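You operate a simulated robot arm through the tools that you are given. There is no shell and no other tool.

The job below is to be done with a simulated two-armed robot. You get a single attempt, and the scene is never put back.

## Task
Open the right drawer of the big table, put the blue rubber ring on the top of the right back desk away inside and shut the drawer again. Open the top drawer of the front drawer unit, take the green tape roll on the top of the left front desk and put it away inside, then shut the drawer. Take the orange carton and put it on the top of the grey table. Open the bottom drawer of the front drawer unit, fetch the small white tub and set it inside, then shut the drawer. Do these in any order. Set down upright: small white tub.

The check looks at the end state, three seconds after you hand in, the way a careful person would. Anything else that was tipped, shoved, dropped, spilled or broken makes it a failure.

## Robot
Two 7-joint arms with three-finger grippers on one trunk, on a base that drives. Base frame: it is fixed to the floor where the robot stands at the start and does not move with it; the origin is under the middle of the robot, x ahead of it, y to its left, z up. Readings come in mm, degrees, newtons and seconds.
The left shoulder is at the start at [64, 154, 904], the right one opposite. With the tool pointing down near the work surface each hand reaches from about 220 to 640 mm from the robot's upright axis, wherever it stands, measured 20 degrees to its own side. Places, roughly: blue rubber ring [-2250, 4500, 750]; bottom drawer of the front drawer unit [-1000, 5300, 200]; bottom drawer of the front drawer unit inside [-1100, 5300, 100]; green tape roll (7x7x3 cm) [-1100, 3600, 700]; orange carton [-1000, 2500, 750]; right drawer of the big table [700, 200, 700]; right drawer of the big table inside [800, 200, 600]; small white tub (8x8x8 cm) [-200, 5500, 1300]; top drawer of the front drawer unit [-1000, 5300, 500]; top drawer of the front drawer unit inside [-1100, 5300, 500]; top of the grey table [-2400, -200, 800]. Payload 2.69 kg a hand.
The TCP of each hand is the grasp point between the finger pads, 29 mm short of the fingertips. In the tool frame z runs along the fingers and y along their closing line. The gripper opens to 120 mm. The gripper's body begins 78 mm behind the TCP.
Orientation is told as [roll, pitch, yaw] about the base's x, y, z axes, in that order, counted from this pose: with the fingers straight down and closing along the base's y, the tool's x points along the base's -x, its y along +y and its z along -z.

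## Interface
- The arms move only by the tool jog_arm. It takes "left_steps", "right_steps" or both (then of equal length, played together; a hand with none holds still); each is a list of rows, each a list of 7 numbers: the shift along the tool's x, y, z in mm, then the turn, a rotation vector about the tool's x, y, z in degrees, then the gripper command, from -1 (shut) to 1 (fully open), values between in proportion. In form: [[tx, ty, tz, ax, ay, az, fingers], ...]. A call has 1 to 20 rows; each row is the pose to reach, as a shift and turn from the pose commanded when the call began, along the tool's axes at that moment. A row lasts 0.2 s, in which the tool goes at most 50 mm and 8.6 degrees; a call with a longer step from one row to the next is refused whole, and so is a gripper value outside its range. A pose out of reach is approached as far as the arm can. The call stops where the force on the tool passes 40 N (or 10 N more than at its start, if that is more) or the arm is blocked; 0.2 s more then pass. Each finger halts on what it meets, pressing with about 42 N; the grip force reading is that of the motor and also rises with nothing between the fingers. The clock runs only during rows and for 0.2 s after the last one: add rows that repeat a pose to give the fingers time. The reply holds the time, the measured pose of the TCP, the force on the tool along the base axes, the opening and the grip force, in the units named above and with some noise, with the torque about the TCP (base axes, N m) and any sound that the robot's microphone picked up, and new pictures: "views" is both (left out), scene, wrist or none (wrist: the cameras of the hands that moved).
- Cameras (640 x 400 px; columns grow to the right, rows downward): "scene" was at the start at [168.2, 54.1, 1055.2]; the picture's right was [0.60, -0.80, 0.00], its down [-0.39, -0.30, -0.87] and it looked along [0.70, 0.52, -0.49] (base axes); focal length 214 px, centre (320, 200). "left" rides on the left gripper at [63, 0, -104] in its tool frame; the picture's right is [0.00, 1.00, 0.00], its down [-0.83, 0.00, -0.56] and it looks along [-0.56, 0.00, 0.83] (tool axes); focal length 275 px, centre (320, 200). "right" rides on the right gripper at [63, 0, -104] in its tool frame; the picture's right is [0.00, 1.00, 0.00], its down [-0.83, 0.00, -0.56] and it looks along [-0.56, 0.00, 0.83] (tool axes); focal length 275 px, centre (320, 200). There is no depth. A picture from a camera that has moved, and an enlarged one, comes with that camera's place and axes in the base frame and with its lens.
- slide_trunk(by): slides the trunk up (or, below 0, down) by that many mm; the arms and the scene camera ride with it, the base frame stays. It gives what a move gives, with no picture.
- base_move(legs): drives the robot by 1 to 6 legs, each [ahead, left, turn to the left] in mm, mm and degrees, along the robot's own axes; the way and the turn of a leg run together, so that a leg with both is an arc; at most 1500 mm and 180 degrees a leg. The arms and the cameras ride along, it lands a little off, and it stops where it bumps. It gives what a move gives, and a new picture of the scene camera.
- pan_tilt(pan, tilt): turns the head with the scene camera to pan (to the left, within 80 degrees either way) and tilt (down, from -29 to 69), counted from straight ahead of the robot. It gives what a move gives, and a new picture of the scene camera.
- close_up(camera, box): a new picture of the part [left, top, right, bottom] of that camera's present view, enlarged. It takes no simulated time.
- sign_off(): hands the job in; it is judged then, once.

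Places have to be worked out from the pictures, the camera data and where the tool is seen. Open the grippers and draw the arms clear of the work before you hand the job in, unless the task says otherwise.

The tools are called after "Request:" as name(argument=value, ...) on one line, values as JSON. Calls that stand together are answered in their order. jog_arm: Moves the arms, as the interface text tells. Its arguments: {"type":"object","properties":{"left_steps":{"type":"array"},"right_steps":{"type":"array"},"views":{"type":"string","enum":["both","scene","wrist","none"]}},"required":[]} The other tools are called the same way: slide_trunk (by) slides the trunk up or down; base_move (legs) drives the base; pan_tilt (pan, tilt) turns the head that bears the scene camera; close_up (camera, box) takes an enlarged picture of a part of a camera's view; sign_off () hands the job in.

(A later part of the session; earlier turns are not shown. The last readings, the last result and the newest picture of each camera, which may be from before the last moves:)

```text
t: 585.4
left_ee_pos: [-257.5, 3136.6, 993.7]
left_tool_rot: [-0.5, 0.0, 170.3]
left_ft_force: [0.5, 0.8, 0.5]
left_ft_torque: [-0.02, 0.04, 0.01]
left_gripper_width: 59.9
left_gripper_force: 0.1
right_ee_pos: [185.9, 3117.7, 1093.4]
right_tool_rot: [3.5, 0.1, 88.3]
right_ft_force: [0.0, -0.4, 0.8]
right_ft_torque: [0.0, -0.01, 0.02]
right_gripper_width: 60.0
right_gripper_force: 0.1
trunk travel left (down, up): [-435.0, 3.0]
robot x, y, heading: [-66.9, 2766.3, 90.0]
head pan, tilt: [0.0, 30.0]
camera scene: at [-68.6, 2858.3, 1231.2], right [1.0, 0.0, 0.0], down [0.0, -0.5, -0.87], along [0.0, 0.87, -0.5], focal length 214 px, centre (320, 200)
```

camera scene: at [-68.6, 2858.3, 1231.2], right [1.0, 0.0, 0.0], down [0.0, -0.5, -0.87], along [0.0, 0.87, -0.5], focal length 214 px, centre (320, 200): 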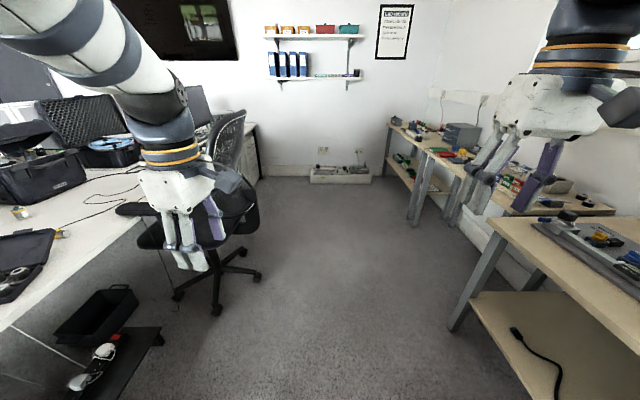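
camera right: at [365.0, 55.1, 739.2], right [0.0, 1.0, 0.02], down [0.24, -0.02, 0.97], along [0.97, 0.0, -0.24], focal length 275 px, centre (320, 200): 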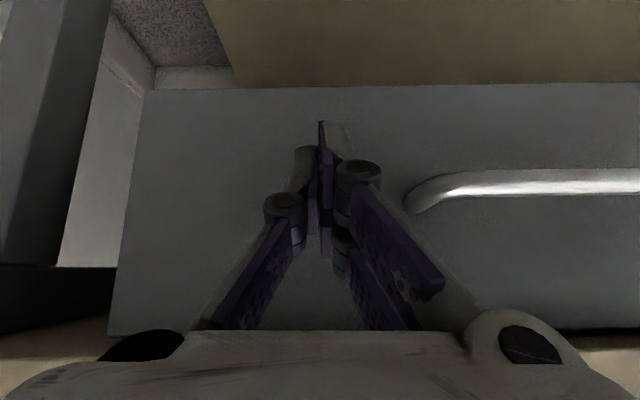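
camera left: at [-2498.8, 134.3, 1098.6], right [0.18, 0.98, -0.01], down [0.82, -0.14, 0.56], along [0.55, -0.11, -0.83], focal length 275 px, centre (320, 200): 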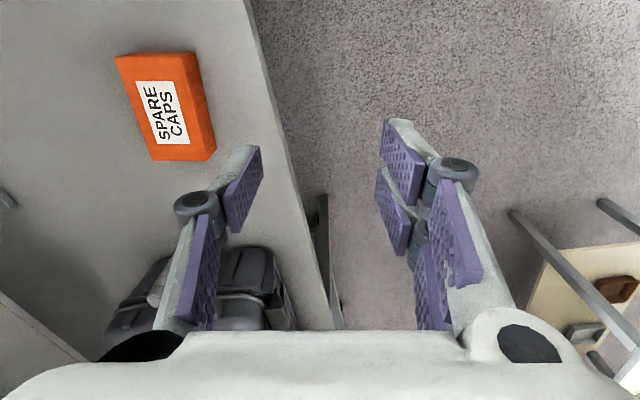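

The comparison shows the chair now stands about 33 mm further toward the desk than before my bump. A careful person would put it back, so I will: first I turn the left hand back to its normal yaw, at a safe distance from the chair.

Request:
jog_arm(left_steps=[[0, 4, -5, 0, 0, 8, 0], [0, 8, -10, 0, 0, 16, 0], [0, 12, -15, 0, 0, 24, 0], [0, 16, -20, 0, 0, 32, 0], [0, 20, -25, 0, 0, 40, 0], [0, 24, -30, 0, 0, 48, 0], [0, 28, -35, 0, 0, 56, 0], [0, 32, -40, 0, 0, 64, 0], [0, 36, -45, 0, 0, 72, 0], [0, 40, -50, 0, 0, 80, 0], [0, 40, -50, 0, 0, 80, 0]])

Request:
pan_tilt(pan=15, tilt=12)

```text
t: 587.8
left_ee_pos: [-276.6, 3124.1, 1038.8]
left_tool_rot: [-2.3, -0.6, 90.9]
left_ft_force: [0.1, -0.4, -0.8]
left_ft_torque: [0.0, -0.01, 0.0]
left_gripper_width: 59.9
left_gripper_force: 0.1
left hand out of reach, approached as far as the arm can: row 5, 6, 7, 8, 9, 10, 11
right_ee_pos: [187.7, 3117.5, 1095.3]
right_tool_rot: [3.8, 0.0, 88.2]
right_ft_force: [-0.6, 0.4, -0.6]
right_ft_torque: [-0.01, -0.02, 0.0]
right_gripper_width: 59.9
right_gripper_force: 0.0
trunk travel left (down, up): [-435.0, 3.0]
robot x, y, heading: [-67.3, 2762.2, 89.7]
head pan, tilt: [0.0, 30.0]
camera scene: at [-60.8, 2857.5, 1230.5], right [1.0, -0.09, 0.0], down [-0.05, -0.51, -0.86], along [0.08, 0.86, -0.51], focal length 214 px, centre (320, 200)
camera left: at [-281.5, 3059.9, 1141.7], right [-1.0, -0.01, -0.04], down [-0.03, 0.83, 0.56], along [0.03, 0.56, -0.83], focal length 275 px, centre (320, 200)
```

scene: 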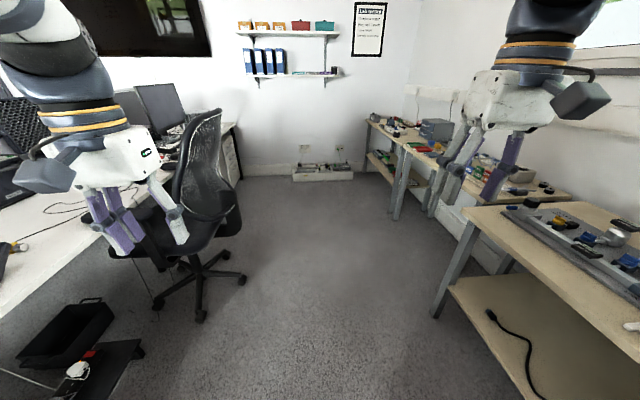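
left: 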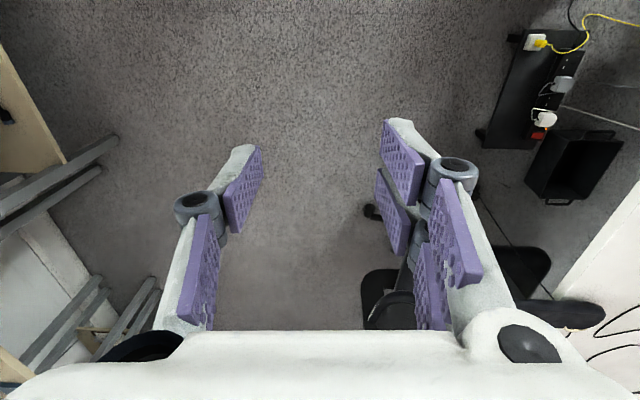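

```text
t: 588.6
left_ee_pos: [-277.6, 3123.9, 1038.3]
left_tool_rot: [-2.3, -0.6, 90.9]
left_ft_force: [0.2, 0.1, 0.0]
left_ft_torque: [-0.03, -0.06, 0.0]
left_gripper_width: 59.9
left_gripper_force: 0.2
right_ee_pos: [187.3, 3118.0, 1096.0]
right_tool_rot: [3.9, -0.3, 88.3]
right_ft_force: [-0.7, 0.4, 0.6]
right_ft_torque: [0.0, 0.03, 0.02]
right_gripper_width: 59.9
right_gripper_force: 0.1
trunk travel left (down, up): [-435.0, 3.0]
robot x, y, heading: [-64.8, 2763.0, 90.0]
head pan, tilt: [15.0, 12.0]
camera scene: at [-60.4, 2857.3, 1231.2], right [1.0, -0.09, 0.0], down [-0.05, -0.5, -0.86], along [0.08, 0.86, -0.5], focal length 214 px, centre (320, 200)
```

scene: 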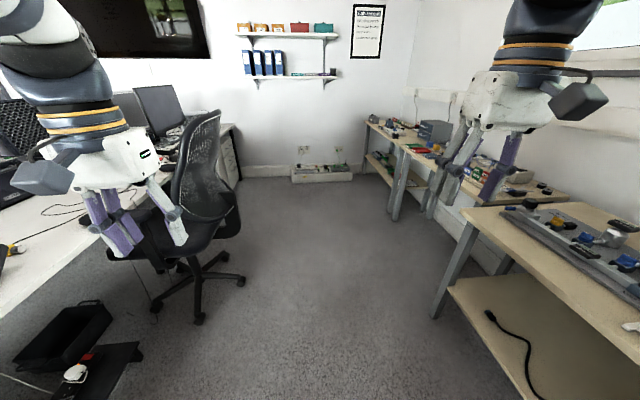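

The head is jammed by the left arm; I shift the left hand outward a little to free it and look at the backrest.

Request:
jog_arm(left_steps=[[-5, 20, 10, 0, 0, 0, 0], [-10, 45, 20, 0, 0, 0, 0], [-15, 70, 30, 0, 0, 0, 0], [-15, 70, 30, 0, 0, 0, 0]], views="scene")

Request:
close_up(camera="scene", box=[140, 130, 380, 280])

```text
t: 589.6
left_ee_pos: [-346.2, 3136.5, 1007.4]
left_tool_rot: [0.0, -0.6, 90.2]
left_ft_force: [0.4, 0.4, 0.4]
left_ft_torque: [0.0, -0.01, -0.01]
left_gripper_width: 60.1
left_gripper_force: 0.0
right_ee_pos: [186.0, 3118.1, 1094.6]
right_tool_rot: [3.5, 0.1, 88.3]
right_ft_force: [-0.2, -0.4, 0.1]
right_ft_torque: [0.02, -0.02, 0.0]
right_gripper_width: 60.0
right_gripper_force: 0.0
trunk travel left (down, up): [-435.0, 3.0]
robot x, y, heading: [-63.8, 2763.0, 89.6]
head pan, tilt: [15.0, 12.0]
camera scene: at [-92.3, 2858.0, 1260.4], right [0.97, 0.25, 0.0], down [0.05, -0.2, -0.98], along [-0.25, 0.95, -0.21], focal length 214 px, centre (320, 200)
```

scene: 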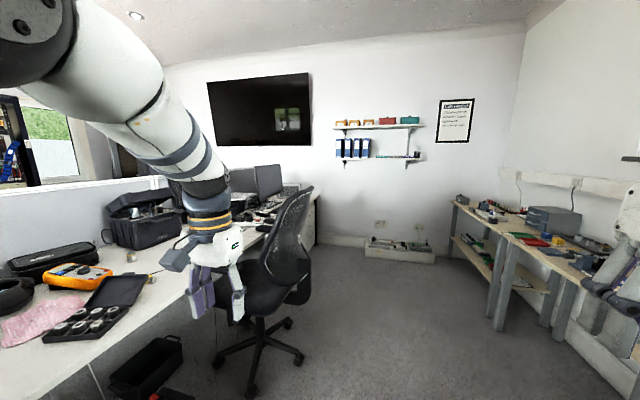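

```text
2.67 times, centred on (260, 205) of scene
camera zoom: at [-92.3, 2858.0, 1260.4], right [0.97, 0.25, 0.0], down [0.05, -0.2, -0.98], along [-0.25, 0.95, -0.21], focal length 572 px, centre (480, 187)
```

zoom: 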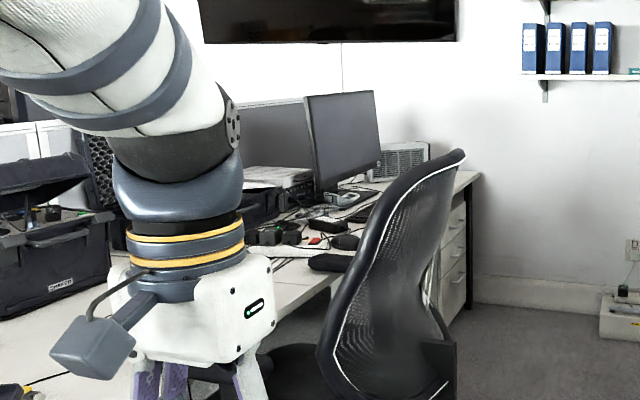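

I raise the left hand above backrest height, keeping it well out from the head, before getting nearer.

Request:
jog_arm(left_steps=[[0, 5, -35, 0, 0, 0, 0], [0, 10, -70, 0, 0, 0, 0], [0, 15, -105, 0, 0, 0, 0], [0, 20, -140, 0, 0, 0, 0], [0, 20, -175, 0, 0, 0, 0], [0, 20, -195, 0, 0, 0, 0], [0, 20, -195, 0, 0, 0, 0]], views="none")

Request:
base_move(legs=[[330, 0, 0]])

Request:
jog_arm(left_steps=[[0, 0, 0, 0, 0, 0, 0]], views="wrist")

```text
t: 591.2
left_ee_pos: [-367.3, 3136.8, 1203.6]
left_tool_rot: [-0.1, -0.5, 90.2]
left_ft_force: [0.1, 0.3, 0.6]
left_ft_torque: [0.0, -0.01, 0.02]
left_gripper_width: 60.0
left_gripper_force: 0.1
right_ee_pos: [186.8, 3117.7, 1094.9]
right_tool_rot: [3.5, 0.0, 88.3]
right_ft_force: [0.5, -0.3, -0.3]
right_ft_torque: [0.03, -0.04, 0.0]
right_gripper_width: 59.9
right_gripper_force: 0.1
trunk travel left (down, up): [-435.0, 3.0]
robot x, y, heading: [-63.6, 2765.6, 89.8]
head pan, tilt: [15.0, 12.0]
```

```text
t: 593.5
left_ee_pos: [-363.8, 3472.5, 1203.0]
left_tool_rot: [-0.1, -0.5, 90.2]
left_ft_force: [0.3, 0.6, -0.7]
left_ft_torque: [-0.01, 0.02, 0.04]
left_gripper_width: 59.8
left_gripper_force: 0.0
right_ee_pos: [189.3, 3452.0, 1094.4]
right_tool_rot: [3.5, 0.2, 88.2]
right_ft_force: [-0.7, -0.5, 0.3]
right_ft_torque: [-0.05, 0.0, 0.0]
right_gripper_width: 59.9
right_gripper_force: 0.0
trunk travel left (down, up): [-435.0, 3.0]
robot x, y, heading: [-64.8, 3097.8, 89.8]
head pan, tilt: [15.0, 12.0]
camera scene: at [-90.9, 3193.6, 1260.4], right [0.97, 0.25, 0.0], down [0.05, -0.2, -0.98], along [-0.25, 0.95, -0.21], focal length 214 px, centre (320, 200)
```

scene: 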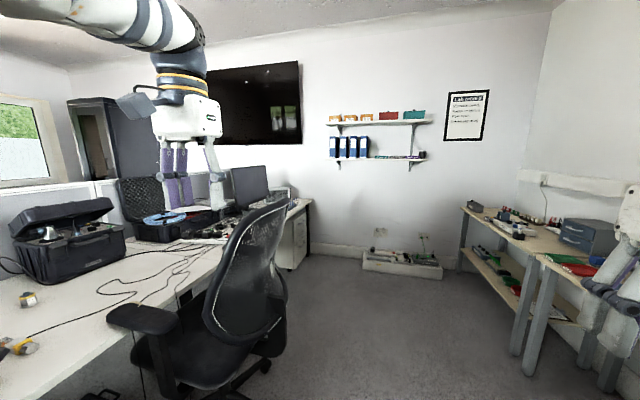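

```text
t: 593.9
left_ee_pos: [-364.3, 3473.1, 1202.3]
left_tool_rot: [-0.1, -0.6, 90.1]
left_ft_force: [0.5, -0.1, -0.5]
left_ft_torque: [0.0, 0.02, 0.01]
left_gripper_width: 60.3
left_gripper_force: 0.0
right_ee_pos: [188.4, 3452.8, 1095.5]
right_tool_rot: [3.5, 0.1, 88.3]
right_ft_force: [-0.9, 0.2, -1.6]
right_ft_torque: [-0.03, 0.04, -0.05]
right_gripper_width: 59.9
right_gripper_force: 0.0
trunk travel left (down, up): [-435.0, 3.0]
robot x, y, heading: [-63.3, 3095.0, 89.2]
head pan, tilt: [15.0, 12.0]
camera left: at [-364.7, 3408.0, 1305.9], right [-1.0, 0.0, 0.0], down [0.0, 0.83, 0.56], along [0.0, 0.56, -0.83], focal length 275 px, centre (320, 200)
```

left: 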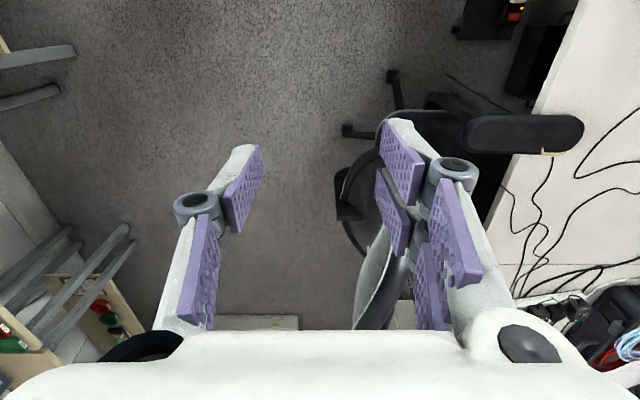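

The backrest's top seems to lie around [-410, 3900, 1085]. I move 200 mm further ahead, the hand staying above it, to see it from above.

Request:
base_move(legs=[[220, 0, 0]])

Request:
jog_arm(left_steps=[[0, 0, 0, 0, 0, 0, 0]], views="both")

```text
t: 595.5
left_ee_pos: [-360.0, 3694.1, 1202.6]
left_tool_rot: [-0.2, -0.6, 89.9]
left_ft_force: [0.6, 1.0, -1.1]
left_ft_torque: [-0.04, 0.01, 0.01]
left_gripper_width: 60.3
left_gripper_force: 0.2
right_ee_pos: [192.3, 3671.1, 1093.8]
right_tool_rot: [3.4, 0.1, 87.9]
right_ft_force: [0.5, 0.0, 0.0]
right_ft_torque: [-0.02, -0.01, 0.01]
right_gripper_width: 60.0
right_gripper_force: 0.0
trunk travel left (down, up): [-435.0, 3.0]
robot x, y, heading: [-59.8, 3320.2, 89.3]
head pan, tilt: [15.0, 12.0]
camera scene: at [-88.6, 3413.5, 1260.4], right [0.97, 0.25, 0.0], down [0.05, -0.2, -0.98], along [-0.24, 0.95, -0.21], focal length 214 px, centre (320, 200)
```

scene: 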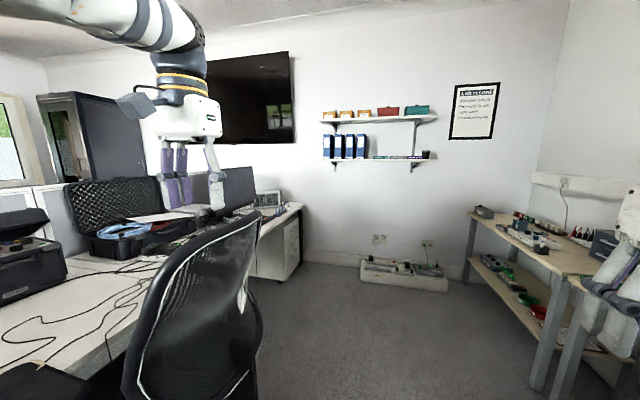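

```text
t: 596.0
left_ee_pos: [-361.2, 3692.8, 1203.4]
left_tool_rot: [0.0, -0.5, 89.8]
left_ft_force: [0.4, 0.9, -0.4]
left_ft_torque: [-0.01, 0.02, -0.03]
left_gripper_width: 60.0
left_gripper_force: 0.0
right_ee_pos: [191.3, 3670.4, 1094.9]
right_tool_rot: [3.4, 0.1, 87.9]
right_ft_force: [-0.6, 0.2, 0.5]
right_ft_torque: [-0.02, -0.03, 0.02]
right_gripper_width: 60.1
right_gripper_force: 0.1
trunk travel left (down, up): [-435.0, 3.0]
robot x, y, heading: [-64.6, 3318.3, 89.2]
head pan, tilt: [15.0, 12.0]
camera scene: at [-88.6, 3412.8, 1260.4], right [0.97, 0.25, 0.0], down [0.05, -0.2, -0.98], along [-0.24, 0.95, -0.21], focal length 214 px, centre (320, 200)
camera left: at [-361.4, 3629.0, 1306.0], right [-1.0, 0.01, 0.0], down [0.0, 0.83, 0.56], along [0.01, 0.56, -0.83], focal length 275 px, centre (320, 200)
```

scene: 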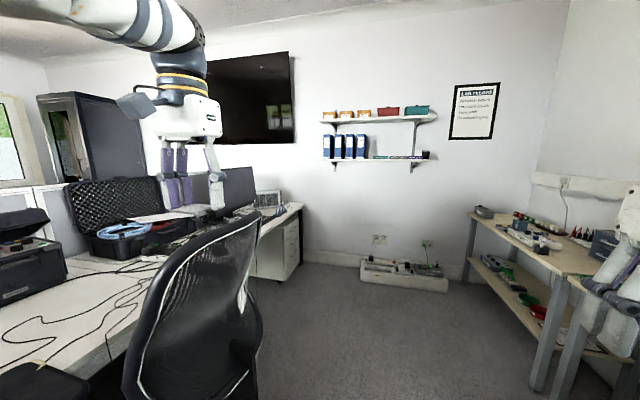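
left: 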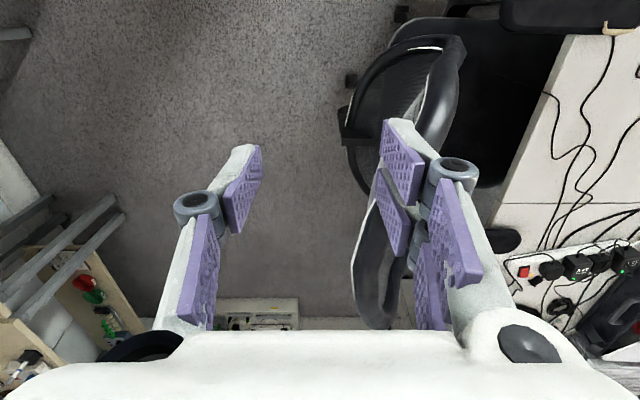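

Seen from above, the backrest's top edge runs along y at about x≈-445 (y 3644–3980). I open the left gripper fully and move over its middle, still above it.

Request:
base_move(legs=[[100, 60, 0]])

Request:
jog_arm(left_steps=[[0, 8, 0, 0, 0, 0, 0.5], [0, 16, 0, 0, 0, 0, 1], [0, 22, 0, 0, 0, 0, 1], [0, 22, 0, 0, 0, 0, 1]])

```text
t: 597.2
left_ee_pos: [-417.8, 3793.3, 1202.0]
left_tool_rot: [0.0, -0.5, 90.0]
left_ft_force: [0.1, 0.1, 0.2]
left_ft_torque: [-0.03, 0.01, -0.03]
left_gripper_width: 60.0
left_gripper_force: 0.1
right_ee_pos: [133.1, 3771.1, 1094.1]
right_tool_rot: [3.6, 0.2, 88.0]
right_ft_force: [-0.4, 0.7, -0.4]
right_ft_torque: [-0.01, 0.01, 0.02]
right_gripper_width: 60.0
right_gripper_force: 0.1
trunk travel left (down, up): [-435.0, 3.0]
robot x, y, heading: [-119.2, 3418.8, 89.3]
head pan, tilt: [15.0, 12.0]
camera scene: at [-147.0, 3512.8, 1260.4], right [0.97, 0.25, 0.0], down [0.05, -0.2, -0.98], along [-0.24, 0.95, -0.21], focal length 214 px, centre (320, 200)
```

scene: 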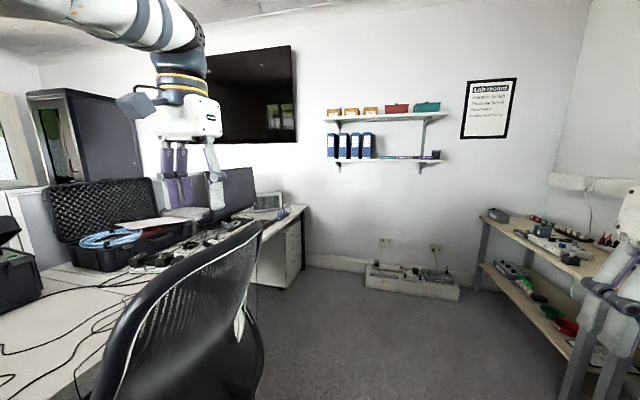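

```text
t: 598.2
left_ee_pos: [-440.8, 3792.1, 1203.0]
left_tool_rot: [-0.1, -0.6, 90.0]
left_ft_force: [0.0, 0.1, 0.1]
left_ft_torque: [0.0, 0.0, -0.01]
left_gripper_width: 119.9
left_gripper_force: 0.1
right_ee_pos: [133.5, 3771.1, 1094.6]
right_tool_rot: [3.4, 0.1, 88.0]
right_ft_force: [0.1, -0.6, 0.0]
right_ft_torque: [0.01, 0.0, -0.02]
right_gripper_width: 60.0
right_gripper_force: 0.0
trunk travel left (down, up): [-435.0, 3.0]
robot x, y, heading: [-119.8, 3418.9, 89.1]
head pan, tilt: [15.0, 12.0]
camera scene: at [-146.5, 3512.5, 1260.4], right [0.97, 0.25, 0.0], down [0.05, -0.2, -0.98], along [-0.24, 0.95, -0.21], focal length 214 px, centre (320, 200)
camera left: at [-441.3, 3728.4, 1305.8], right [-1.0, 0.01, 0.0], down [0.0, 0.83, 0.56], along [0.0, 0.56, -0.83], focal length 275 px, centre (320, 200)
```

scene: 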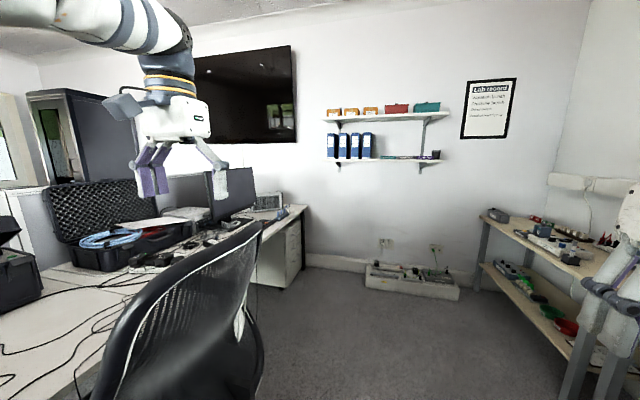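
left: 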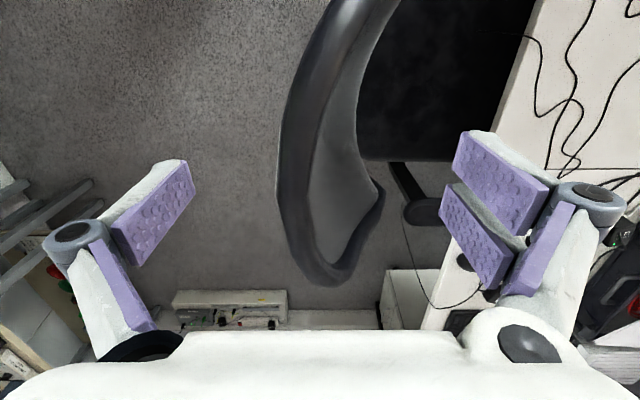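

The backrest's top band (≈30 mm thick) is almost exactly between the open fingers. I descend 85 mm and look again.

Request:
jog_arm(left_steps=[[0, -4, 22, 0, 0, 0, 1], [0, -5, 44, 0, 0, 0, 1], [0, -5, 66, 0, 0, 0, 1], [0, -5, 85, 0, 0, 0, 1], [0, -5, 85, 0, 0, 0, 1]], views="both")

```text
t: 599.4
left_ee_pos: [-436.8, 3795.7, 1119.0]
left_tool_rot: [-0.1, -0.5, 89.8]
left_ft_force: [-0.1, 0.3, -0.6]
left_ft_torque: [-0.05, 0.02, 0.0]
left_gripper_width: 120.1
left_gripper_force: 0.0
right_ee_pos: [134.1, 3770.6, 1093.0]
right_tool_rot: [3.5, 0.1, 88.0]
right_ft_force: [0.7, -0.3, 0.8]
right_ft_torque: [0.02, 0.04, -0.02]
right_gripper_width: 60.0
right_gripper_force: 0.1
trunk travel left (down, up): [-435.0, 3.0]
robot x, y, heading: [-119.8, 3415.4, 89.3]
head pan, tilt: [15.0, 12.0]
camera scene: at [-146.6, 3512.4, 1260.4], right [0.97, 0.25, 0.0], down [0.05, -0.2, -0.98], along [-0.24, 0.95, -0.21], focal length 214 px, centre (320, 200)
camera left: at [-437.5, 3730.8, 1222.0], right [-1.0, 0.01, 0.0], down [0.0, 0.83, 0.56], along [0.0, 0.56, -0.83], focal length 275 px, centre (320, 200)
```

scene: 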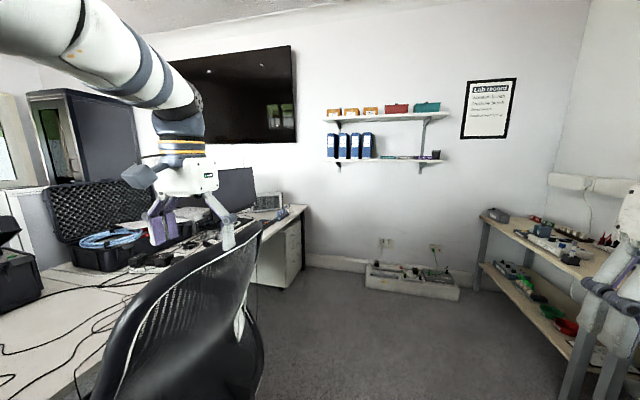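
left: 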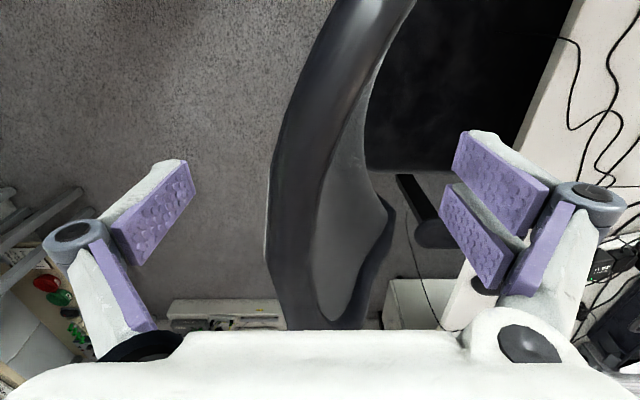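

The band is still some 60–80 mm below the TCP. I descend another 45 mm.

Request:
jog_arm(left_steps=[[0, -3, 20, 0, 0, 0, 1], [0, -6, 40, 0, 0, 0, 1], [0, -6, 45, 0, 0, 0, 1], [0, -6, 45, 0, 0, 0, 1]], views="both")

```text
t: 599.8
left_ee_pos: [-439.1, 3795.3, 1106.5]
left_tool_rot: [1.1, -1.5, 90.1]
left_ft_force: [-5.9, -6.6, 16.9]
left_ft_torque: [-0.38, 1.09, 0.38]
left_gripper_width: 121.0
left_gripper_force: 0.3
right_ee_pos: [133.3, 3769.3, 1094.1]
right_tool_rot: [3.5, 0.0, 88.0]
right_ft_force: [-0.6, 1.0, -0.7]
right_ft_torque: [-0.01, 0.04, 0.0]
right_gripper_width: 59.8
right_gripper_force: 0.2
trunk travel left (down, up): [-435.0, 3.0]
robot x, y, heading: [-118.4, 3413.4, 89.3]
head pan, tilt: [15.0, 12.0]
stopped in row 2 (left hand): the force on the tool passed its limit at 54 N (the readings are from after the stop); the commanded pose is now the measured one
camera scene: at [-146.7, 3511.0, 1260.6], right [0.97, 0.25, 0.0], down [0.05, -0.2, -0.98], along [-0.24, 0.95, -0.21], focal length 214 px, centre (320, 200)
camera left: at [-437.2, 3729.3, 1208.6], right [-1.0, 0.0, 0.02], down [0.01, 0.82, 0.58], along [-0.02, 0.58, -0.81], focal length 275 px, centre (320, 200)
```

scene: 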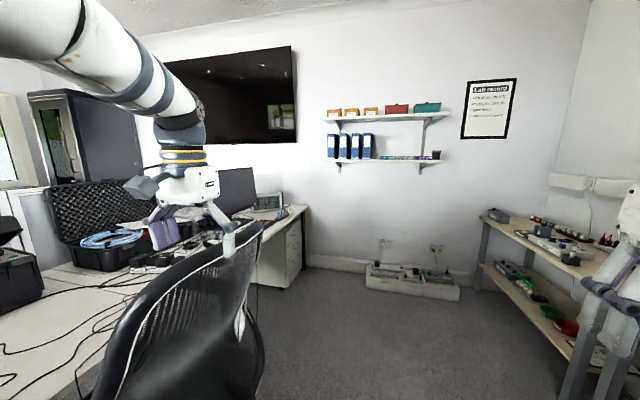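
left: 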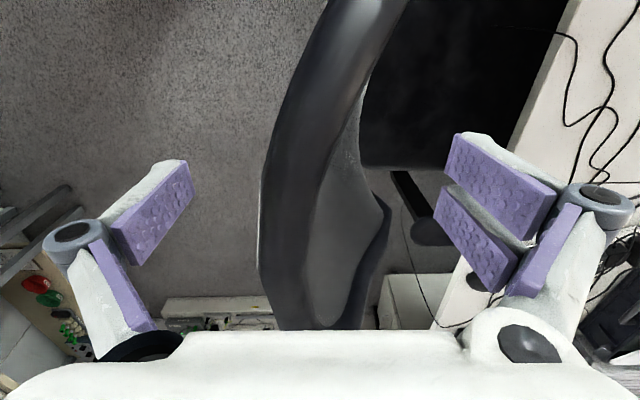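

The fingertips met something at z≈1077 (the chair's effective shape is bulkier than it looks), so gripping from above won't work. I stop this attempt at once: raise the hand straight up and back away.

Request:
jog_arm(left_steps=[[0, 0, -20, 0, 0, 0, 1], [0, 0, -50, 0, 0, 0, 1], [0, 0, -90, 0, 0, 0, 0.5], [0, 0, -100, 0, 0, 0, 0], [0, 0, -100, 0, 0, 0, 0]], views="none")

Request:
base_move(legs=[[-100, -60, 0], [-540, 0, 0]])

Request:
pan_tilt(pan=0, tilt=30)

```text
t: 601.0
left_ee_pos: [-435.5, 3794.4, 1204.7]
left_tool_rot: [0.9, -1.4, 90.0]
left_ft_force: [-0.1, -0.6, 0.4]
left_ft_torque: [0.03, -0.01, 0.01]
left_gripper_width: 60.1
left_gripper_force: 0.1
right_ee_pos: [133.5, 3771.8, 1093.4]
right_tool_rot: [3.5, 0.1, 87.9]
right_ft_force: [-0.2, 0.4, 0.1]
right_ft_torque: [-0.01, 0.0, 0.04]
right_gripper_width: 60.0
right_gripper_force: 0.1
trunk travel left (down, up): [-435.0, 3.0]
robot x, y, heading: [-120.1, 3419.3, 89.4]
head pan, tilt: [15.0, 12.0]
```

```text
t: 604.9
left_ee_pos: [-382.7, 3162.1, 1204.1]
left_tool_rot: [0.9, -1.4, 90.0]
left_ft_force: [0.3, 0.4, -0.2]
left_ft_torque: [0.04, -0.01, 0.0]
left_gripper_width: 59.9
left_gripper_force: 0.1
right_ee_pos: [187.9, 3139.6, 1093.9]
right_tool_rot: [3.4, 0.2, 88.1]
right_ft_force: [0.2, -0.1, 0.1]
right_ft_torque: [0.04, -0.04, 0.01]
right_gripper_width: 60.0
right_gripper_force: 0.1
trunk travel left (down, up): [-435.0, 3.0]
robot x, y, heading: [-65.6, 2786.0, 89.7]
head pan, tilt: [15.0, 12.0]
camera scene: at [-92.4, 2880.7, 1260.4], right [0.97, 0.25, 0.0], down [0.05, -0.2, -0.98], along [-0.25, 0.95, -0.21], focal length 214 px, centre (320, 200)
```

scene: 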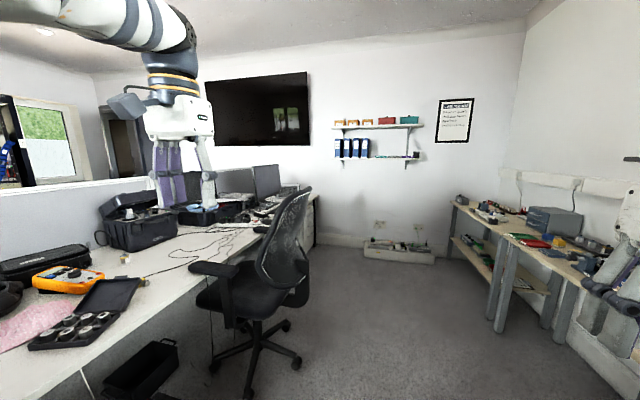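

```text
t: 605.7
left_ee_pos: [-383.5, 3161.9, 1203.9]
left_tool_rot: [0.9, -1.4, 90.0]
left_ft_force: [0.1, -0.3, -0.2]
left_ft_torque: [0.01, -0.01, 0.0]
left_gripper_width: 60.2
left_gripper_force: 0.1
right_ee_pos: [188.4, 3139.2, 1094.4]
right_tool_rot: [3.5, 0.2, 88.1]
right_ft_force: [0.4, -0.5, 0.0]
right_ft_torque: [0.01, 0.02, -0.03]
right_gripper_width: 60.1
right_gripper_force: 0.1
trunk travel left (down, up): [-435.0, 3.0]
robot x, y, heading: [-67.7, 2782.9, 89.7]
head pan, tilt: [0.0, 30.0]
camera scene: at [-68.4, 2881.1, 1231.3], right [1.0, -0.01, 0.0], down [0.0, -0.5, -0.87], along [0.01, 0.87, -0.5], focal length 214 px, centre (320, 200)
```

scene: 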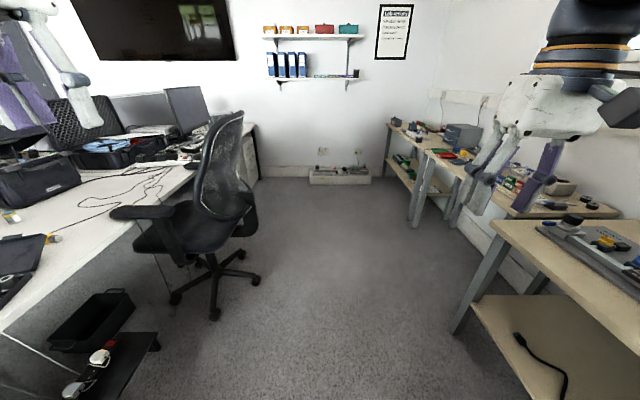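

The chair is where it was before this attempt (pressing did not move it). Its backrest is a curved shell, and I was about 20 mm off its middle; I make one more careful try, centred at x≈-460.

Request:
base_move(legs=[[400, 0, 0], [235, 57, 0]])

Request:
jog_arm(left_steps=[[0, 8, 0, 0.9, 1.4, 0, 0.5], [0, 16, 0, 0.9, 1.4, 0, 1], [0, 22, 20, 0.9, 1.4, 0, 1], [0, 22, 50, 0.9, 1.4, 0, 1], [0, 22, 80, 0.9, 1.4, 0, 1], [0, 22, 80, 0.9, 1.4, 0, 1]])

```text
t: 609.6
left_ee_pos: [-427.7, 3799.6, 1204.5]
left_tool_rot: [1.0, -1.4, 89.5]
left_ft_force: [0.3, 0.2, 0.2]
left_ft_torque: [-0.05, -0.01, 0.01]
left_gripper_width: 60.1
left_gripper_force: 0.1
right_ee_pos: [142.5, 3770.6, 1093.2]
right_tool_rot: [3.4, 0.2, 87.4]
right_ft_force: [0.0, 0.2, -0.5]
right_ft_torque: [-0.03, -0.01, 0.01]
right_gripper_width: 60.2
right_gripper_force: 0.0
trunk travel left (down, up): [-435.0, 3.0]
robot x, y, heading: [-113.5, 3419.1, 88.9]
head pan, tilt: [0.0, 30.0]
camera scene: at [-115.5, 3514.5, 1231.3], right [1.0, -0.02, 0.0], down [-0.01, -0.5, -0.87], along [0.02, 0.87, -0.5], focal length 214 px, centre (320, 200)
```

scene: 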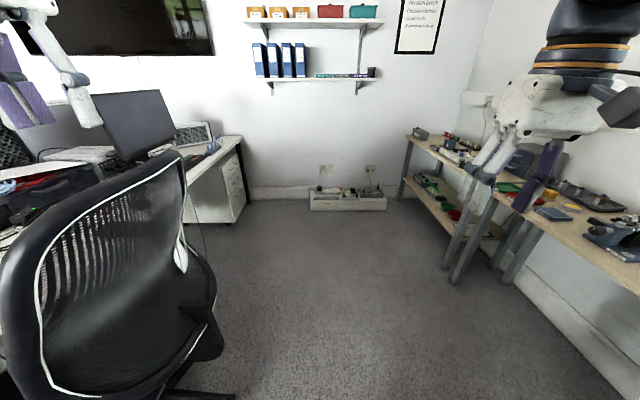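

```text
t: 611.0
left_ee_pos: [-449.6, 3802.0, 1125.5]
left_tool_rot: [0.0, -0.1, 89.5]
left_ft_force: [0.5, -0.3, -0.7]
left_ft_torque: [0.0, -0.03, 0.02]
left_gripper_width: 119.9
left_gripper_force: 0.0
right_ee_pos: [143.2, 3770.3, 1094.5]
right_tool_rot: [3.6, 0.0, 87.5]
right_ft_force: [-0.9, 0.1, 0.8]
right_ft_torque: [0.03, 0.0, 0.05]
right_gripper_width: 60.1
right_gripper_force: 0.1
trunk travel left (down, up): [-435.0, 3.0]
robot x, y, heading: [-112.4, 3420.7, 89.2]
head pan, tilt: [0.0, 30.0]
camera scene: at [-115.3, 3514.0, 1231.3], right [1.0, -0.02, 0.0], down [-0.01, -0.5, -0.87], along [0.02, 0.87, -0.5], focal length 214 px, centre (320, 200)
camera left: at [-451.6, 3738.5, 1228.4], right [-1.0, 0.01, 0.0], down [0.01, 0.83, 0.56], along [0.01, 0.56, -0.83], focal length 275 px, centre (320, 200)
```

scene: 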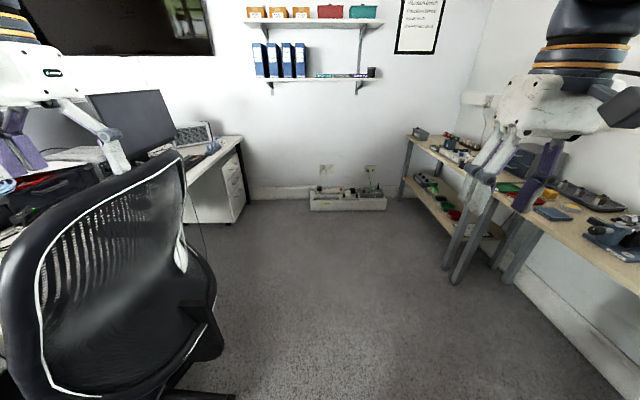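
left: 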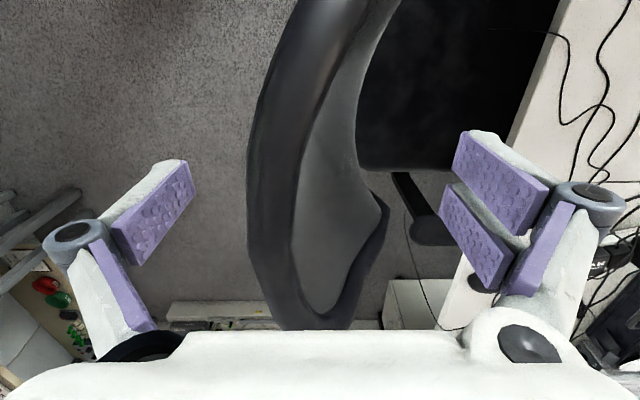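

The shell is now centred between the fingers (about 15 mm free on each side). I descend slowly.

Request:
jog_arm(left_steps=[[0, 1, 8, 0, 0, 0, 1], [0, 2, 16, 0, 0, 0, 1], [0, 2, 24, 0, 0, 0, 1], [0, 2, 32, 0, 0, 0, 1], [0, 2, 40, 0, 0, 0, 1], [0, 2, 48, 0, 0, 0, 1]])

```text
t: 612.4
left_ee_pos: [-451.9, 3801.9, 1075.9]
left_tool_rot: [-0.1, 0.0, 89.4]
left_ft_force: [0.6, -0.2, -0.1]
left_ft_torque: [-0.01, -0.04, 0.01]
left_gripper_width: 119.8
left_gripper_force: 0.0
right_ee_pos: [144.0, 3770.4, 1094.7]
right_tool_rot: [3.5, 0.1, 87.4]
right_ft_force: [-0.3, 0.7, 0.9]
right_ft_torque: [0.03, 0.05, 0.0]
right_gripper_width: 60.0
right_gripper_force: 0.0
trunk travel left (down, up): [-435.0, 3.0]
robot x, y, heading: [-111.3, 3420.1, 89.2]
head pan, tilt: [0.0, 30.0]
camera scene: at [-115.4, 3514.2, 1231.3], right [1.0, -0.02, 0.0], down [-0.01, -0.5, -0.87], along [0.02, 0.87, -0.5], focal length 214 px, centre (320, 200)
camera left: at [-452.8, 3738.4, 1179.6], right [-1.0, 0.01, 0.0], down [0.01, 0.83, 0.56], along [0.01, 0.56, -0.83], focal length 275 px, centre (320, 200)
```

scene: 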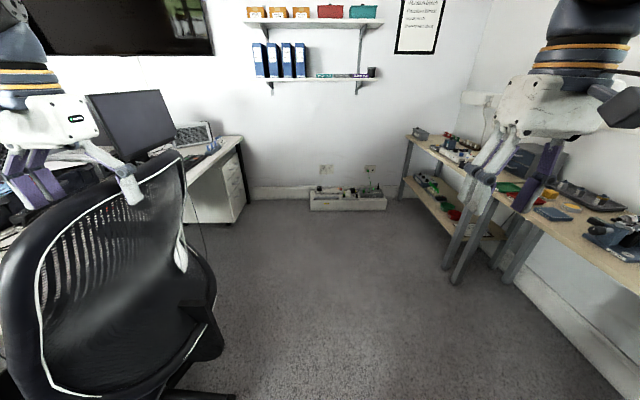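
left: 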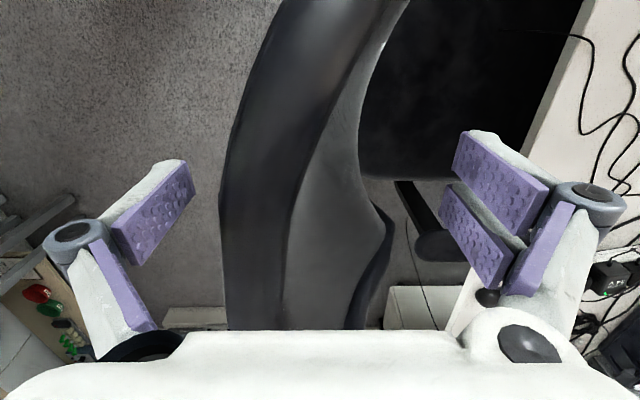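

The fingers now straddle the backrest without touching. I strafe the base right by 40 mm so the desk-side finger draws the chair back toward its old place.

Request:
base_move(legs=[[0, -40, 0]])

Request:
jog_arm(left_steps=[[0, 0, 0, 0, 0, 0, 1]], views="wrist")

```text
t: 613.3
left_ee_pos: [-436.8, 3800.5, 1075.5]
left_tool_rot: [0.9, -0.2, 89.6]
left_ft_force: [0.0, 0.4, 0.0]
left_ft_torque: [-0.01, 0.01, -0.02]
left_gripper_width: 119.9
left_gripper_force: 0.1
right_ee_pos: [163.9, 3769.7, 1094.1]
right_tool_rot: [3.6, 0.2, 87.7]
right_ft_force: [-0.2, 0.0, 0.5]
right_ft_torque: [0.03, -0.04, -0.01]
right_gripper_width: 60.1
right_gripper_force: 0.1
trunk travel left (down, up): [-435.0, 3.0]
robot x, y, heading: [-94.6, 3417.6, 89.3]
head pan, tilt: [0.0, 30.0]
stopped in leg 1: the force on the tool passed its limit at 42 N (the readings are from after the stop); the commanded pose is now the measured one
camera scene: at [-94.0, 3513.9, 1231.3], right [1.0, -0.02, 0.0], down [-0.01, -0.5, -0.87], along [0.01, 0.87, -0.5], focal length 214 px, centre (320, 200)
```

scene: 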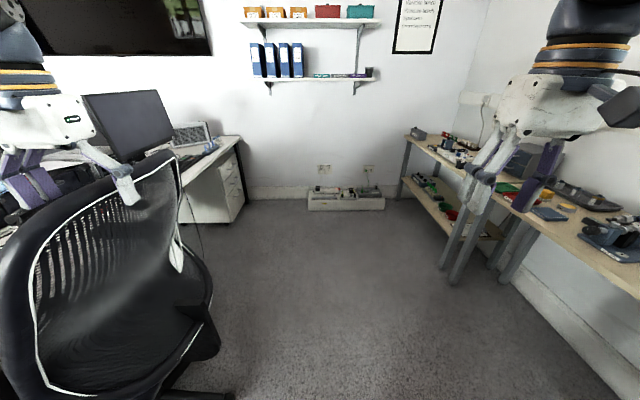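

```text
t: 613.7
left_ee_pos: [-435.9, 3801.8, 1076.8]
left_tool_rot: [0.8, -0.2, 89.7]
left_ft_force: [-0.3, -0.2, 0.2]
left_ft_torque: [-0.04, -0.02, 0.03]
left_gripper_width: 120.0
left_gripper_force: 0.0
right_ee_pos: [164.1, 3770.8, 1093.8]
right_tool_rot: [3.6, 0.0, 87.6]
right_ft_force: [-0.6, -0.9, 0.5]
right_ft_torque: [-0.01, 0.01, 0.02]
right_gripper_width: 60.1
right_gripper_force: 0.0
trunk travel left (down, up): [-435.0, 3.0]
robot x, y, heading: [-91.7, 3419.6, 88.9]
head pan, tilt: [0.0, 30.0]
camera left: at [-436.6, 3737.2, 1179.7], right [-1.0, 0.01, 0.01], down [0.02, 0.83, 0.56], along [-0.01, 0.56, -0.83], focal length 275 px, centre (320, 200)
```

left: 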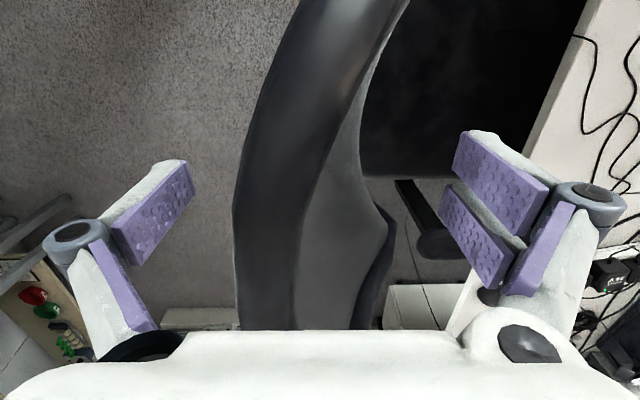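

The chair moved about 8 mm back before the force stop. I repeat gentle nudges and track it with the wrist camera.

Request:
base_move(legs=[[0, -30, 0]])

Request:
base_move(legs=[[0, -30, 0]])

Request:
jog_arm(left_steps=[[0, 0, 0, 0, 0, 0, 1]], views="wrist")

```text
t: 614.6
left_ee_pos: [-426.0, 3800.4, 1076.9]
left_tool_rot: [1.6, -0.3, 89.9]
left_ft_force: [-1.5, -0.1, -0.2]
left_ft_torque: [0.01, 0.01, 0.0]
left_gripper_width: 119.9
left_gripper_force: 0.0
right_ee_pos: [180.0, 3770.8, 1095.2]
right_tool_rot: [3.5, 0.0, 87.7]
right_ft_force: [1.1, -0.5, -0.3]
right_ft_torque: [-0.02, 0.02, -0.01]
right_gripper_width: 60.2
right_gripper_force: 0.1
trunk travel left (down, up): [-435.0, 3.0]
robot x, y, heading: [-76.0, 3416.1, 89.0]
head pan, tilt: [0.0, 30.0]
stopped in leg 1: the force on the tool passed its limit at 42 N (the readings are from after the stop); the commanded pose is now the measured one
camera scene: at [-77.5, 3513.6, 1231.3], right [1.0, -0.01, 0.0], down [-0.01, -0.5, -0.87], along [0.01, 0.87, -0.5], focal length 214 px, centre (320, 200)
```

scene: 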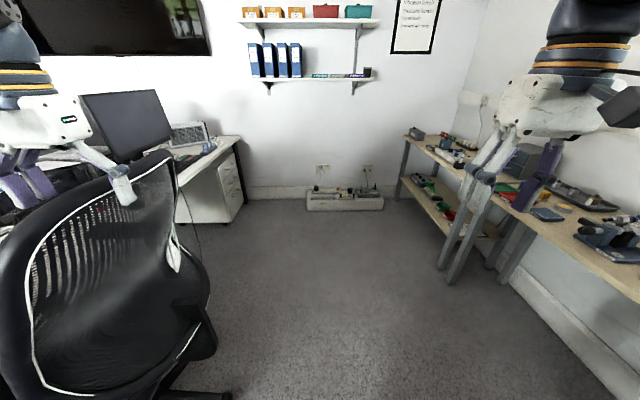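

```text
t: 615.5
left_ee_pos: [-415.2, 3798.8, 1077.9]
left_tool_rot: [2.4, -0.6, 90.4]
left_ft_force: [0.3, -0.1, 0.1]
left_ft_torque: [-0.02, -0.01, 0.0]
left_gripper_width: 120.1
left_gripper_force: 0.1
right_ee_pos: [195.9, 3770.0, 1094.7]
right_tool_rot: [3.6, 0.0, 87.7]
right_ft_force: [-0.5, -1.0, -0.4]
right_ft_torque: [0.0, 0.01, 0.01]
right_gripper_width: 59.8
right_gripper_force: 0.1
trunk travel left (down, up): [-435.0, 3.0]
robot x, y, heading: [-61.7, 3422.8, 89.2]
head pan, tilt: [0.0, 30.0]
stopped in leg 1: the force on the tool passed its limit at 41 N (the readings are from after the stop); the commanded pose is now the measured one
camera scene: at [-60.8, 3513.2, 1231.3], right [1.0, -0.01, 0.0], down [-0.01, -0.5, -0.87], along [0.01, 0.87, -0.5], focal length 214 px, centre (320, 200)
```

scene: 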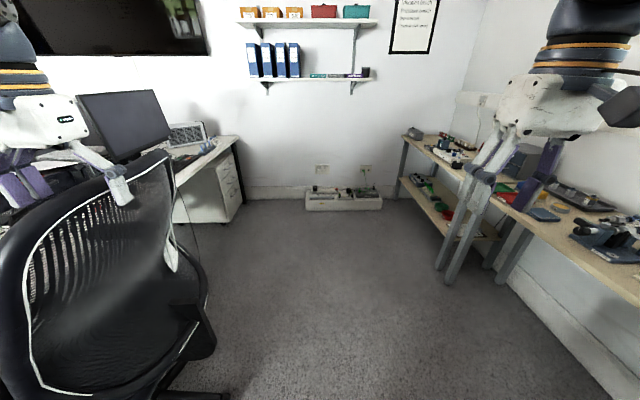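

```text
t: 615.9
left_ee_pos: [-414.7, 3799.2, 1077.0]
left_tool_rot: [2.4, -0.5, 90.5]
left_ft_force: [0.5, 0.2, 0.9]
left_ft_torque: [-0.01, -0.01, 0.02]
left_gripper_width: 120.0
left_gripper_force: 0.2
right_ee_pos: [196.3, 3769.9, 1093.9]
right_tool_rot: [3.6, 0.0, 87.7]
right_ft_force: [0.7, -1.1, -0.4]
right_ft_torque: [0.0, -0.01, 0.0]
right_gripper_width: 60.0
right_gripper_force: 0.1
trunk travel left (down, up): [-435.0, 3.0]
robot x, y, heading: [-59.1, 3418.0, 89.3]
head pan, tilt: [0.0, 30.0]
camera left: at [-411.8, 3735.0, 1180.4], right [-1.0, 0.0, 0.04], down [0.02, 0.83, 0.56], along [-0.04, 0.56, -0.83], focal length 275 px, centre (320, 200)
```

left: 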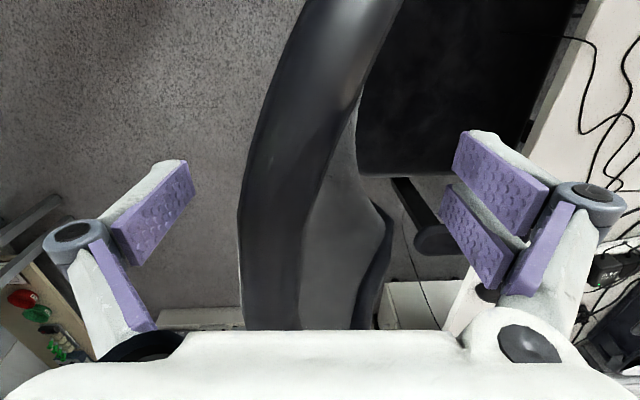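

Tracked in the wrist camera, the chair has come back about 25 mm of the 33 mm. One more small nudge, then I lift the hand clear and measure.

Request:
base_move(legs=[[0, -30, 0]])

Request:
base_move(legs=[[0, 12, 0]])

Request:
jog_arm(left_steps=[[0, 0, -25, 0, 0, 0, 1], [0, 0, -60, 0, 0, 0, 1], [0, 0, -100, 0, 0, 0, 1], [0, 0, -130, 0, 0, 0, 0.5], [0, 0, -130, 0, 0, 0, 0]], views="wrist")

```text
t: 616.8
left_ee_pos: [-405.1, 3797.7, 1077.3]
left_tool_rot: [3.3, -0.6, 91.0]
left_ft_force: [-0.2, 0.0, -0.7]
left_ft_torque: [0.0, 0.02, 0.0]
left_gripper_width: 120.3
left_gripper_force: 0.0
right_ee_pos: [213.2, 3770.7, 1094.8]
right_tool_rot: [3.5, 0.0, 87.8]
right_ft_force: [0.5, 0.4, -0.4]
right_ft_torque: [0.01, -0.01, 0.02]
right_gripper_width: 60.0
right_gripper_force: 0.0
trunk travel left (down, up): [-435.0, 3.0]
robot x, y, heading: [-40.1, 3415.9, 89.1]
head pan, tilt: [0.0, 30.0]
stopped in leg 1: the force on the tool passed its limit at 42 N (the readings are from after the stop); the commanded pose is now the measured one
camera scene: at [-44.2, 3513.0, 1231.3], right [1.0, -0.01, 0.0], down [-0.01, -0.5, -0.87], along [0.01, 0.87, -0.5], focal length 214 px, centre (320, 200)
```

scene: 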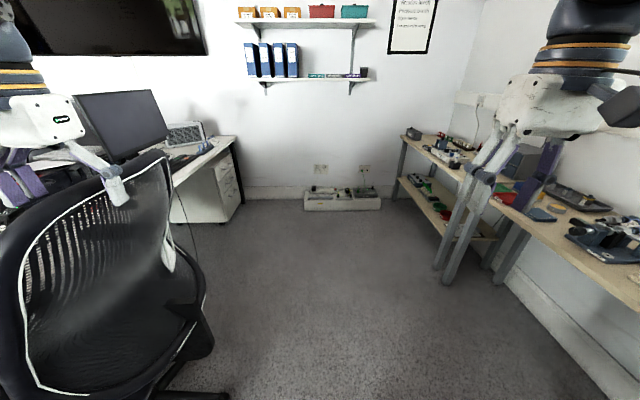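

```text
t: 617.6
left_ee_pos: [-418.5, 3798.5, 1077.3]
left_tool_rot: [3.2, -0.6, 90.8]
left_ft_force: [0.2, 0.2, -0.1]
left_ft_torque: [0.0, -0.02, 0.0]
left_gripper_width: 120.0
left_gripper_force: 0.1
right_ee_pos: [199.0, 3770.7, 1095.9]
right_tool_rot: [3.4, 0.0, 87.8]
right_ft_force: [0.1, -1.3, -0.7]
right_ft_torque: [0.02, -0.01, 0.0]
right_gripper_width: 60.0
right_gripper_force: 0.1
trunk travel left (down, up): [-435.0, 3.0]
robot x, y, heading: [-53.1, 3417.7, 89.5]
head pan, tilt: [0.0, 30.0]
camera scene: at [-57.0, 3513.0, 1231.3], right [1.0, -0.01, 0.0], down [-0.01, -0.5, -0.87], along [0.01, 0.87, -0.5], focal length 214 px, centre (320, 200)
```

scene: 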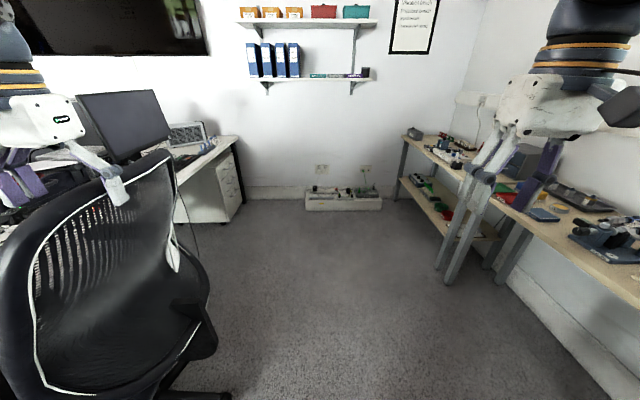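

```text
t: 618.8
left_ee_pos: [-409.8, 3798.6, 1209.2]
left_tool_rot: [3.3, -0.6, 90.9]
left_ft_force: [0.5, -0.1, 0.2]
left_ft_torque: [0.0, 0.01, 0.0]
left_gripper_width: 60.3
left_gripper_force: 0.1
right_ee_pos: [199.1, 3771.1, 1095.9]
right_tool_rot: [3.5, 0.0, 87.8]
right_ft_force: [1.1, 0.5, 0.0]
right_ft_torque: [-0.02, 0.0, 0.02]
right_gripper_width: 60.0
right_gripper_force: 0.0
trunk travel left (down, up): [-435.0, 3.0]
robot x, y, heading: [-53.8, 3416.5, 89.2]
head pan, tilt: [0.0, 30.0]
camera left: at [-402.9, 3734.8, 1311.3], right [-1.0, -0.01, 0.06], down [0.02, 0.83, 0.56], along [-0.05, 0.56, -0.82], focal length 275 px, centre (320, 200)
```

left: 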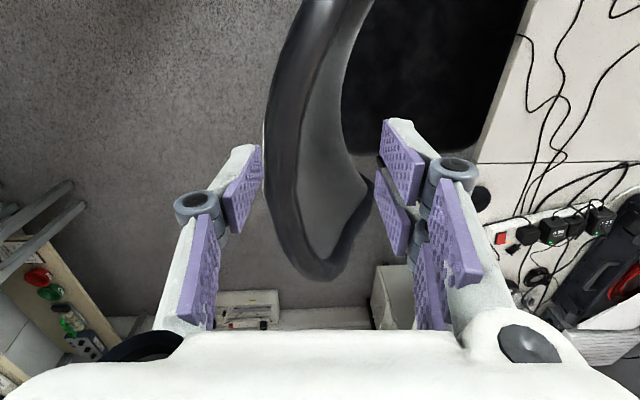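

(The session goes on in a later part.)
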